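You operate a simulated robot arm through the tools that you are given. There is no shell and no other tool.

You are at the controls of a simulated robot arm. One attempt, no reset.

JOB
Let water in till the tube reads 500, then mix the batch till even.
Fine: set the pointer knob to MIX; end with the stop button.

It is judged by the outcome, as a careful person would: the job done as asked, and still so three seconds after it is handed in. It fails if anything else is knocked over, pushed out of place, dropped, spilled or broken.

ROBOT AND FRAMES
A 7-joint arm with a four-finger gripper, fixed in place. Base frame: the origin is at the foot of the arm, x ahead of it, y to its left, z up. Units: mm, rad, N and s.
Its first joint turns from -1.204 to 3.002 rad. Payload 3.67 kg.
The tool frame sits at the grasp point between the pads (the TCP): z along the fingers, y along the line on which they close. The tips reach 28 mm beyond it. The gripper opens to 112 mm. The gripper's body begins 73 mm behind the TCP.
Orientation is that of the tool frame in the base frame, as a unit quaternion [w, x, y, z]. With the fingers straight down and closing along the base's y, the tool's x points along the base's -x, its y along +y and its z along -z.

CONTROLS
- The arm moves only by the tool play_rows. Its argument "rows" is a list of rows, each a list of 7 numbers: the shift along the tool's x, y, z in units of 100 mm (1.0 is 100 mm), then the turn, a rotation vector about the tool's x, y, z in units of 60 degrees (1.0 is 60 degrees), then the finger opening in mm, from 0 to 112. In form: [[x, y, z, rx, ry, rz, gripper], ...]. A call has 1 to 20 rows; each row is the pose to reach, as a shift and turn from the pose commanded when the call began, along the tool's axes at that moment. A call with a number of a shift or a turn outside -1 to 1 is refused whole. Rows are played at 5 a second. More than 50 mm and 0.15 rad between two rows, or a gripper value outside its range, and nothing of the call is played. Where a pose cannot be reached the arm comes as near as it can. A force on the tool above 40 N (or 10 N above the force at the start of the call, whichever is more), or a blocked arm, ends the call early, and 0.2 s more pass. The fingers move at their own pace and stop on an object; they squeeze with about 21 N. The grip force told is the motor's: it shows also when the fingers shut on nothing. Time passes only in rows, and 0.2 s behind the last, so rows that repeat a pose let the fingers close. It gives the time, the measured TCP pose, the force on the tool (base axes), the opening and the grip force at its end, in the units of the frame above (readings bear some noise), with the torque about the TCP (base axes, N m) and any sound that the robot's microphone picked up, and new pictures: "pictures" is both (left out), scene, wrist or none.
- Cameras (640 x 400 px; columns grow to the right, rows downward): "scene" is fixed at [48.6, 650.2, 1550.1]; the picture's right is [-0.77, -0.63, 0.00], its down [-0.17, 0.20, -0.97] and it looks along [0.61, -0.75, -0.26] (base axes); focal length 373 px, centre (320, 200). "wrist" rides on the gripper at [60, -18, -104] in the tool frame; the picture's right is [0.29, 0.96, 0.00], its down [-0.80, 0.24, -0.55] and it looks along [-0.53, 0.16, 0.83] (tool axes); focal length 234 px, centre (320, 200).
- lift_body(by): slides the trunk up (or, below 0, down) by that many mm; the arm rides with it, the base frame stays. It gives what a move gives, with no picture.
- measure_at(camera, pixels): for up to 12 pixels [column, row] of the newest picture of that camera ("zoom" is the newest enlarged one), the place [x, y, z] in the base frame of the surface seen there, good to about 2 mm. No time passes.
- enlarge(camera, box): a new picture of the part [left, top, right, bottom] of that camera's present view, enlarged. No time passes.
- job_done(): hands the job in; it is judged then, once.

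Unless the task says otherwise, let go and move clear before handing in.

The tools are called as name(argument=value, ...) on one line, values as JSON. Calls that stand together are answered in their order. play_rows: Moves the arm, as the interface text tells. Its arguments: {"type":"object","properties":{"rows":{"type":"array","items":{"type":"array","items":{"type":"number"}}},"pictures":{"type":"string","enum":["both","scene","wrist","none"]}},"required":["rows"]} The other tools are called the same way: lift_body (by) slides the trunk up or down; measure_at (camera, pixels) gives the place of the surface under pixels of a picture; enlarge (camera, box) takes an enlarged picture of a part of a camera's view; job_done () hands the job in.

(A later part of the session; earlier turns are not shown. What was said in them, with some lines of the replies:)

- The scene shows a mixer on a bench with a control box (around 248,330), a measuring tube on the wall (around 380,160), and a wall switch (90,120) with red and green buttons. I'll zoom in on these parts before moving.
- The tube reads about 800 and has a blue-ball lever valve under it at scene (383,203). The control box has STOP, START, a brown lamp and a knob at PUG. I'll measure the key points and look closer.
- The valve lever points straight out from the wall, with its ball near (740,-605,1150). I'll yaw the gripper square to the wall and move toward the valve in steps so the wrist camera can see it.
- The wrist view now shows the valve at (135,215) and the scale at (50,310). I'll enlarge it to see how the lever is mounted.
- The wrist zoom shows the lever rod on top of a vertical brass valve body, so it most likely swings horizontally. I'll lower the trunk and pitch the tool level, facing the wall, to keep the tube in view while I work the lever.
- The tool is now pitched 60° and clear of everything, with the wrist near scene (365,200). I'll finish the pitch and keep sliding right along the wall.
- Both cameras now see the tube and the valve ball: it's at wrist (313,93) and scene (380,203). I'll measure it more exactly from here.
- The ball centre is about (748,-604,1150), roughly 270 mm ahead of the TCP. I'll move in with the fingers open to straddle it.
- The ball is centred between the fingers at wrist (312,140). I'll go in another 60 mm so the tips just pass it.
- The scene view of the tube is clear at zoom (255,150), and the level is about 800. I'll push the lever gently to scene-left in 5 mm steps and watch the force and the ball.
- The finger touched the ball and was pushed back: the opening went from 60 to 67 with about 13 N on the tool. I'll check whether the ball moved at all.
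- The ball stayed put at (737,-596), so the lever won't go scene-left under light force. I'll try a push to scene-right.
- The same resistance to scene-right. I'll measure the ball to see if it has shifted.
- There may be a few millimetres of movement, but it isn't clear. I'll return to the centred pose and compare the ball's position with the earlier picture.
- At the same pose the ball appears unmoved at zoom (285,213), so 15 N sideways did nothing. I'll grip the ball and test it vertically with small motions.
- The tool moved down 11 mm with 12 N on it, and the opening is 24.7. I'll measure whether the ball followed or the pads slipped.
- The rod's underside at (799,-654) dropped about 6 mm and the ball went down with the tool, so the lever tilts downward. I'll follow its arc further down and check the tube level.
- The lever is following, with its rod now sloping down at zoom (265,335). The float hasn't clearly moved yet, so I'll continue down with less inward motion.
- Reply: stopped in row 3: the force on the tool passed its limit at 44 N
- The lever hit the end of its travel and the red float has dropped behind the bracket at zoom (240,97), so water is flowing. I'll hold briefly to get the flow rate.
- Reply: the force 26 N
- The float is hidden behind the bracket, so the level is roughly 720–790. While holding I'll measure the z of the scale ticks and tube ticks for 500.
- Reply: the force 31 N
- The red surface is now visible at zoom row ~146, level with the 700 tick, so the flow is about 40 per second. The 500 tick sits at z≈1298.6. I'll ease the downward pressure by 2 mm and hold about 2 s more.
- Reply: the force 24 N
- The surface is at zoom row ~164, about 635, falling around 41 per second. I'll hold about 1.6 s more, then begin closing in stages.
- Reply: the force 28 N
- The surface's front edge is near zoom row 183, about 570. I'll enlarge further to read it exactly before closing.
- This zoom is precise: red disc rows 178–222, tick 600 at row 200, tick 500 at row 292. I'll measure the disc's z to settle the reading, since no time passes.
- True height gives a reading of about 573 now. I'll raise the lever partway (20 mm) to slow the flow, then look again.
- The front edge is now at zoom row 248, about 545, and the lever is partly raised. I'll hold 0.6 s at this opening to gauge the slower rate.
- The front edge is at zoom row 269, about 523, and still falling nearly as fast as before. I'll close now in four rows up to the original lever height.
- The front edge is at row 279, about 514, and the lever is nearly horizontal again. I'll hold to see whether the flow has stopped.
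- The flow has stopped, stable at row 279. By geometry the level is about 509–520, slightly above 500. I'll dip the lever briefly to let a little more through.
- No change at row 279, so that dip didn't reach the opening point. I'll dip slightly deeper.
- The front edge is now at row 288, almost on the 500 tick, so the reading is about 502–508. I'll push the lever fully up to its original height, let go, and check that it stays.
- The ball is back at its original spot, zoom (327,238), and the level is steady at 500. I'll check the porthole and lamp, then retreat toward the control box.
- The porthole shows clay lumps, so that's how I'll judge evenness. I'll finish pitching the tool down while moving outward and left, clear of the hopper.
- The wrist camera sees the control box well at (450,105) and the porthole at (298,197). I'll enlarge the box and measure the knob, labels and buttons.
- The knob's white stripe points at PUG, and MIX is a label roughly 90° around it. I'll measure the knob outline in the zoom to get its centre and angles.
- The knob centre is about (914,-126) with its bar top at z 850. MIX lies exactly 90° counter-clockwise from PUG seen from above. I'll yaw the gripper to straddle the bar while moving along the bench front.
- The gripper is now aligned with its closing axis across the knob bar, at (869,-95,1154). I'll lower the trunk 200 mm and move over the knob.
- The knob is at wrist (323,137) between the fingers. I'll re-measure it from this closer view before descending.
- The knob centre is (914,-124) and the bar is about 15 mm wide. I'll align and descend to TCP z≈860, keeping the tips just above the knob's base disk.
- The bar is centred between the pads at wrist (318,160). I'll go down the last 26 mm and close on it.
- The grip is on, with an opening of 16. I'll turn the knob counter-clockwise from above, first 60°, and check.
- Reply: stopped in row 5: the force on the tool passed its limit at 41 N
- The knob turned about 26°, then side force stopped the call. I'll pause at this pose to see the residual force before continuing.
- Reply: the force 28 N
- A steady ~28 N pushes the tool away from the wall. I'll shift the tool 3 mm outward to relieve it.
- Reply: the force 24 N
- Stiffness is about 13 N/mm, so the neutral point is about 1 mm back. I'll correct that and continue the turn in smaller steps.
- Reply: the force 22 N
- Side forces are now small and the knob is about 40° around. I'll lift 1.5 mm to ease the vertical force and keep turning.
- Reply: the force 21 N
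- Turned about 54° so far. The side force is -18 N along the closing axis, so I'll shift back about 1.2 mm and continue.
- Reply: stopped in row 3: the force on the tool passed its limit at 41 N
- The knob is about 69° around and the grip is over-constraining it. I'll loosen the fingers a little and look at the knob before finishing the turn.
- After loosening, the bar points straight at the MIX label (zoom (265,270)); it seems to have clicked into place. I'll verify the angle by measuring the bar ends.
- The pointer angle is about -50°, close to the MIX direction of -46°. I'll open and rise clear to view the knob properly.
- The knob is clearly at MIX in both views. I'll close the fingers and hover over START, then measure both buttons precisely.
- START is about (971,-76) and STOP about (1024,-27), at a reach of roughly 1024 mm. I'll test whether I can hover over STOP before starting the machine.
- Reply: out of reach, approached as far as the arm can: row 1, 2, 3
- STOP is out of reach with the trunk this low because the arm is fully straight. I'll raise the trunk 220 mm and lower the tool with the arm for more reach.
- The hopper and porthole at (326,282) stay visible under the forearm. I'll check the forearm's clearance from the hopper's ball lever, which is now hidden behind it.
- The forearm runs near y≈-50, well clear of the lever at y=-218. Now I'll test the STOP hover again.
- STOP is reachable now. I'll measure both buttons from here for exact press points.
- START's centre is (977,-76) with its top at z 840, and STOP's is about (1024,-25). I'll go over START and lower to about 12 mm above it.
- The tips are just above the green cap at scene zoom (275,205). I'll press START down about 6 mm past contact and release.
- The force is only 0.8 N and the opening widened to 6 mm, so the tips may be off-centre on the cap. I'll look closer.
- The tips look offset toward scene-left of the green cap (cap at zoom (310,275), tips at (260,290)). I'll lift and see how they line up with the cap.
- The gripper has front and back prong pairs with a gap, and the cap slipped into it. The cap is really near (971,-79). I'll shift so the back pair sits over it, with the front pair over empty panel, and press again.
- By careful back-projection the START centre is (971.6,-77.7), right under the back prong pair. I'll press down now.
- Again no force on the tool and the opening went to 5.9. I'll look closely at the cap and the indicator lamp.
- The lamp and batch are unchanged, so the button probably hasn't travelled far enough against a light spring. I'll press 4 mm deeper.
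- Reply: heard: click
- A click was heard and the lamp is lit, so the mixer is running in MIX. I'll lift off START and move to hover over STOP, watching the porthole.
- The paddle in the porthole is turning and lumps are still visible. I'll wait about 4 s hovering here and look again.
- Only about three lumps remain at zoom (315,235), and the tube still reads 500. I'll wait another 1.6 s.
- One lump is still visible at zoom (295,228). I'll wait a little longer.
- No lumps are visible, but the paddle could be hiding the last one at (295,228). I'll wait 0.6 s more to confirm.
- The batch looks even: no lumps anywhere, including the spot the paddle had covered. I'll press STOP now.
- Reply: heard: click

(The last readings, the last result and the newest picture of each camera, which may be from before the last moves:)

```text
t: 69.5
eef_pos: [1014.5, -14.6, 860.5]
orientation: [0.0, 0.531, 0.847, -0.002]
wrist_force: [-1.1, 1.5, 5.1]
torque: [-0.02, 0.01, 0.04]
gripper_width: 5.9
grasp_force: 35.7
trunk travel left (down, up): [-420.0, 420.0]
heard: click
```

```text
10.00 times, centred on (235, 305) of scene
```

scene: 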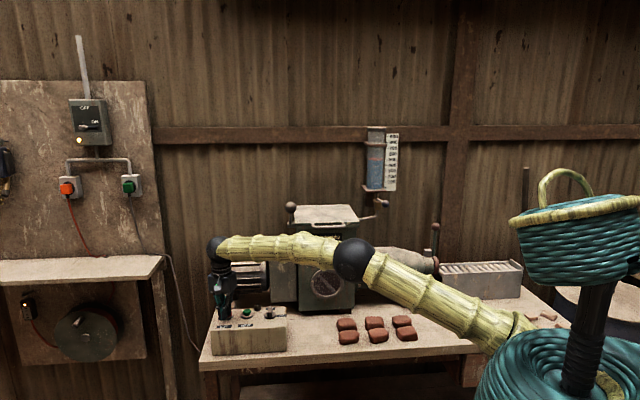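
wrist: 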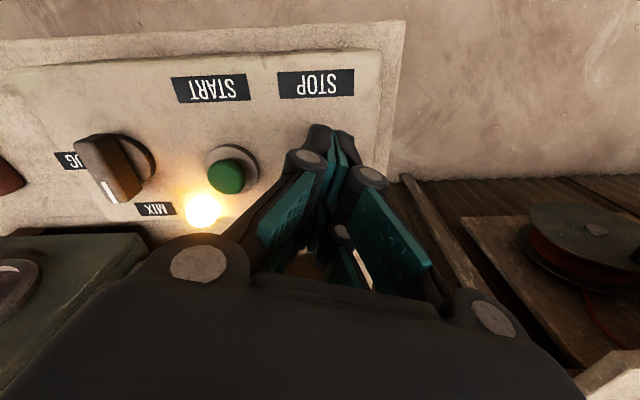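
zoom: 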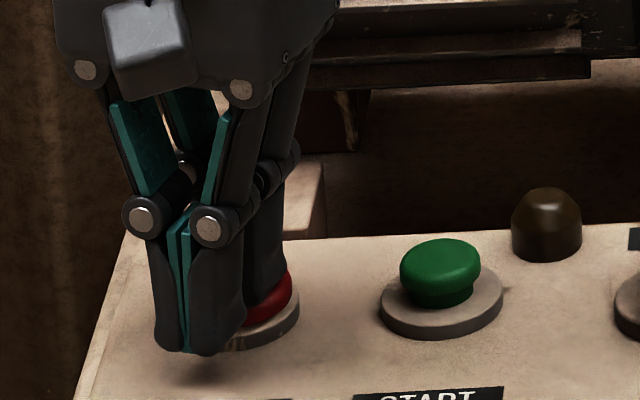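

STOP clicked and the lamp is off. I'll lift off, move clear, and check everything.

play_rows(rows=[[0, 0, -0.2, 0, 0, 0, 0], [0, 0, -0.45, 0, 0, 0, 0], [0, 0, -0.7, 0, 0, 0, 0], [0, 0, -1.0, 0, 0, 0, 0]], pictures="none")

play_rows(rows=[[0.1, -0.2, -0.2, 0, 0, 0, 20], [0.2, -0.4, -0.4, 0, 0, 0, 20], [0.3, -0.6, -0.6, 0, 0, 0, 20], [0.4, -0.8, -0.8, 0, 0, 0, 20]], pictures="both")

enlarge(camera="scene", box=[205, 285, 295, 345])

enlarge(camera="scene", box=[305, 255, 350, 305])

enlarge(camera="scene", box=[355, 120, 435, 220])

```text
t: 70.5
eef_pos: [1014.0, -14.0, 958.7]
orientation: [0.0, 0.531, 0.848, -0.002]
wrist_force: [0.0, -0.4, -0.2]
torque: [0.01, -0.05, 0.03]
gripper_width: 0.0
grasp_force: 35.6
trunk travel left (down, up): [-420.0, 420.0]
```

```text
t: 71.5
eef_pos: [921.0, -9.4, 1040.3]
orientation: [0.0, 0.531, 0.847, -0.002]
wrist_force: [-0.6, -0.7, 0.1]
torque: [0.01, -0.05, 0.0]
gripper_width: 20.0
grasp_force: 0.1
trunk travel left (down, up): [-420.0, 420.0]
```

scene: 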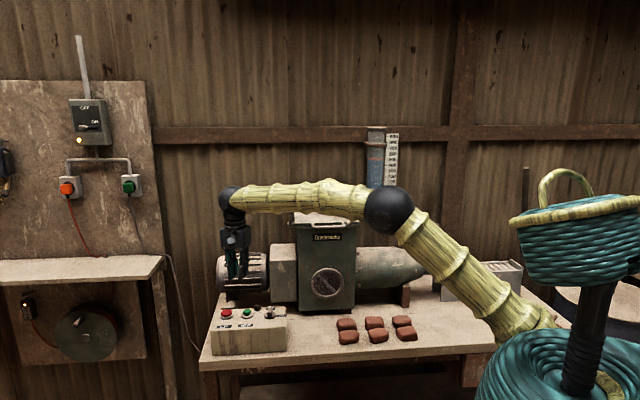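
wrist: 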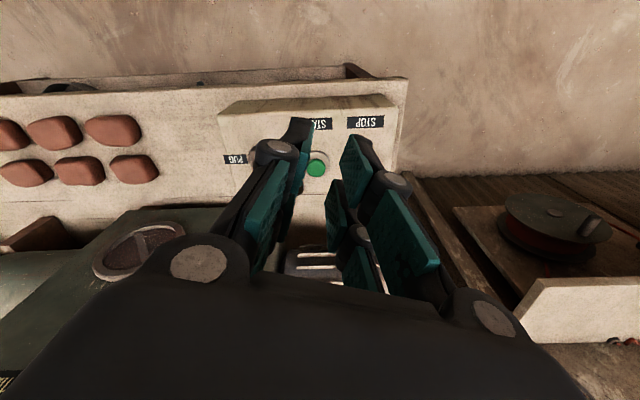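

```text
6.67 times, centred on (250, 315) of scene
```

zoom: 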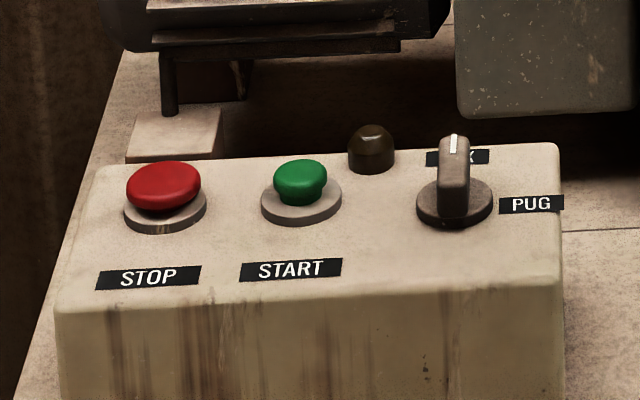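

```text
8.00 times, centred on (328, 280) of scene
```

zoom: 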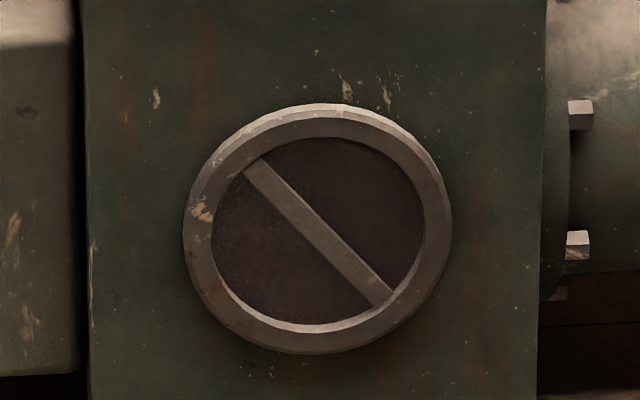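

```text
4.00 times, centred on (395, 170) of scene
```

zoom: 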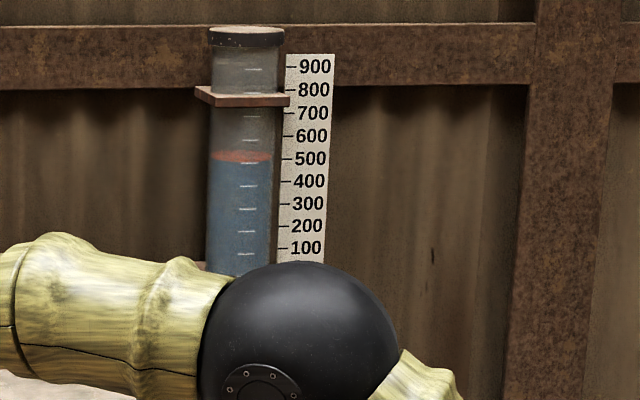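

The lamp is off, the knob is at MIX, the tube reads 500 and the batch looks even. I'll wait a second to confirm the paddle has stopped and the level holds.

play_rows(rows=[[0.1, -0.2, -0.1, 0, 0, 0, 20], [0.2, -0.4, -0.2, 0, 0, 0, 20], [0.3, -0.6, -0.3, 0, 0, 0, 20], [0.3, -0.6, -0.3, 0, 0, 0, 20], [0.3, -0.6, -0.3, 0, 0, 0, 20]], pictures="scene")

enlarge(camera="scene", box=[305, 255, 350, 305])

enlarge(camera="scene", box=[364, 145, 394, 165])

```text
t: 72.7
eef_pos: [858.1, -12.0, 1069.2]
orientation: [-0.002, 0.532, 0.846, 0.0]
wrist_force: [0.6, -0.1, -1.3]
torque: [-0.01, 0.01, 0.01]
gripper_width: 20.0
grasp_force: 0.2
trunk travel left (down, up): [-420.0, 420.0]
```

scene: 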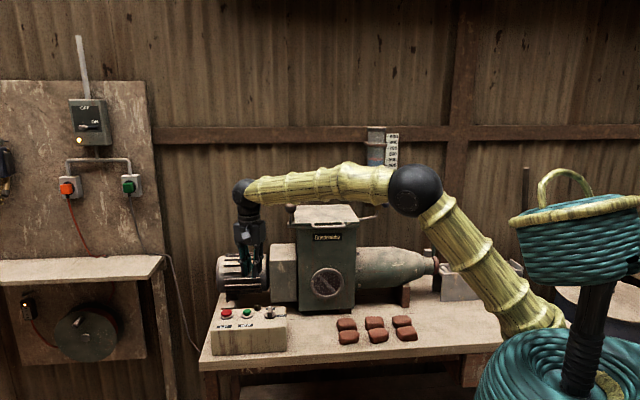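

```text
8.00 times, centred on (328, 280) of scene
```

zoom: 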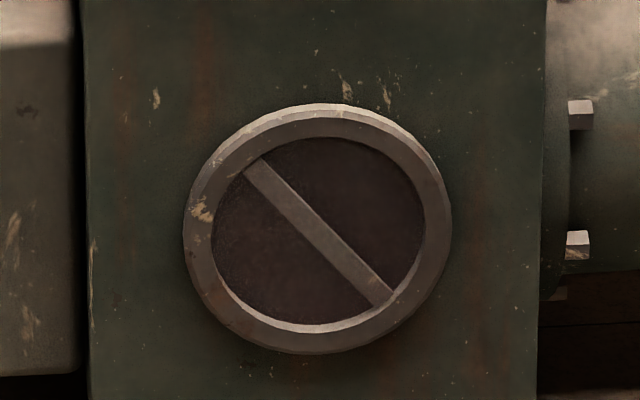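

```text
16.00 times, centred on (379, 155) of scene
```

zoom: 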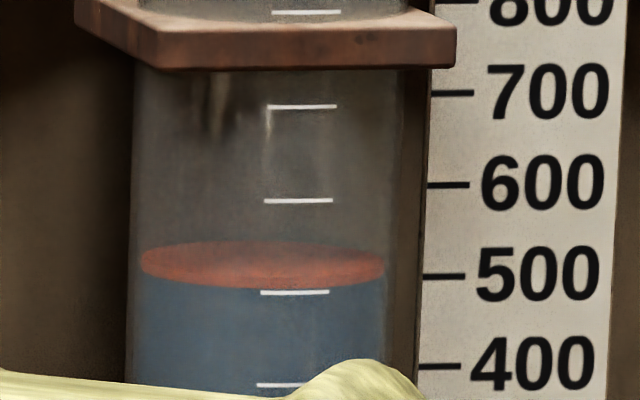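

The paddle is stationary (same angle in both views), the level holds at 500, the batch looks even, the lamp is off and the gripper is clear. I'm handing the job in.

job_done()

```text
The job is handed in.
```

The water is in, the batch is mixed, and the machine is stopped. The job is handed in, but no verdict has come back yet.

- **Water:** the tube reads about 500. By measurement it is somewhere between 502 and 514, because the float on the surface is about 3 mm thick. The valve is closed and the level did not move afterwards.
- **Mixing:** the knob is at MIX. I ran the mixer for about 9 seconds, until no lumps were left in the porthole.
- **Stop:** I pressed STOP and heard the click. The lamp went off and the paddle stayed still.

My first two START presses did not go deep enough to register; the third one clicked. I tested the valve lever sideways before finding that it tilts down, and it ended back in its original position. Nothing was knocked or moved in the final pictures, and the arm is clear of the bench.
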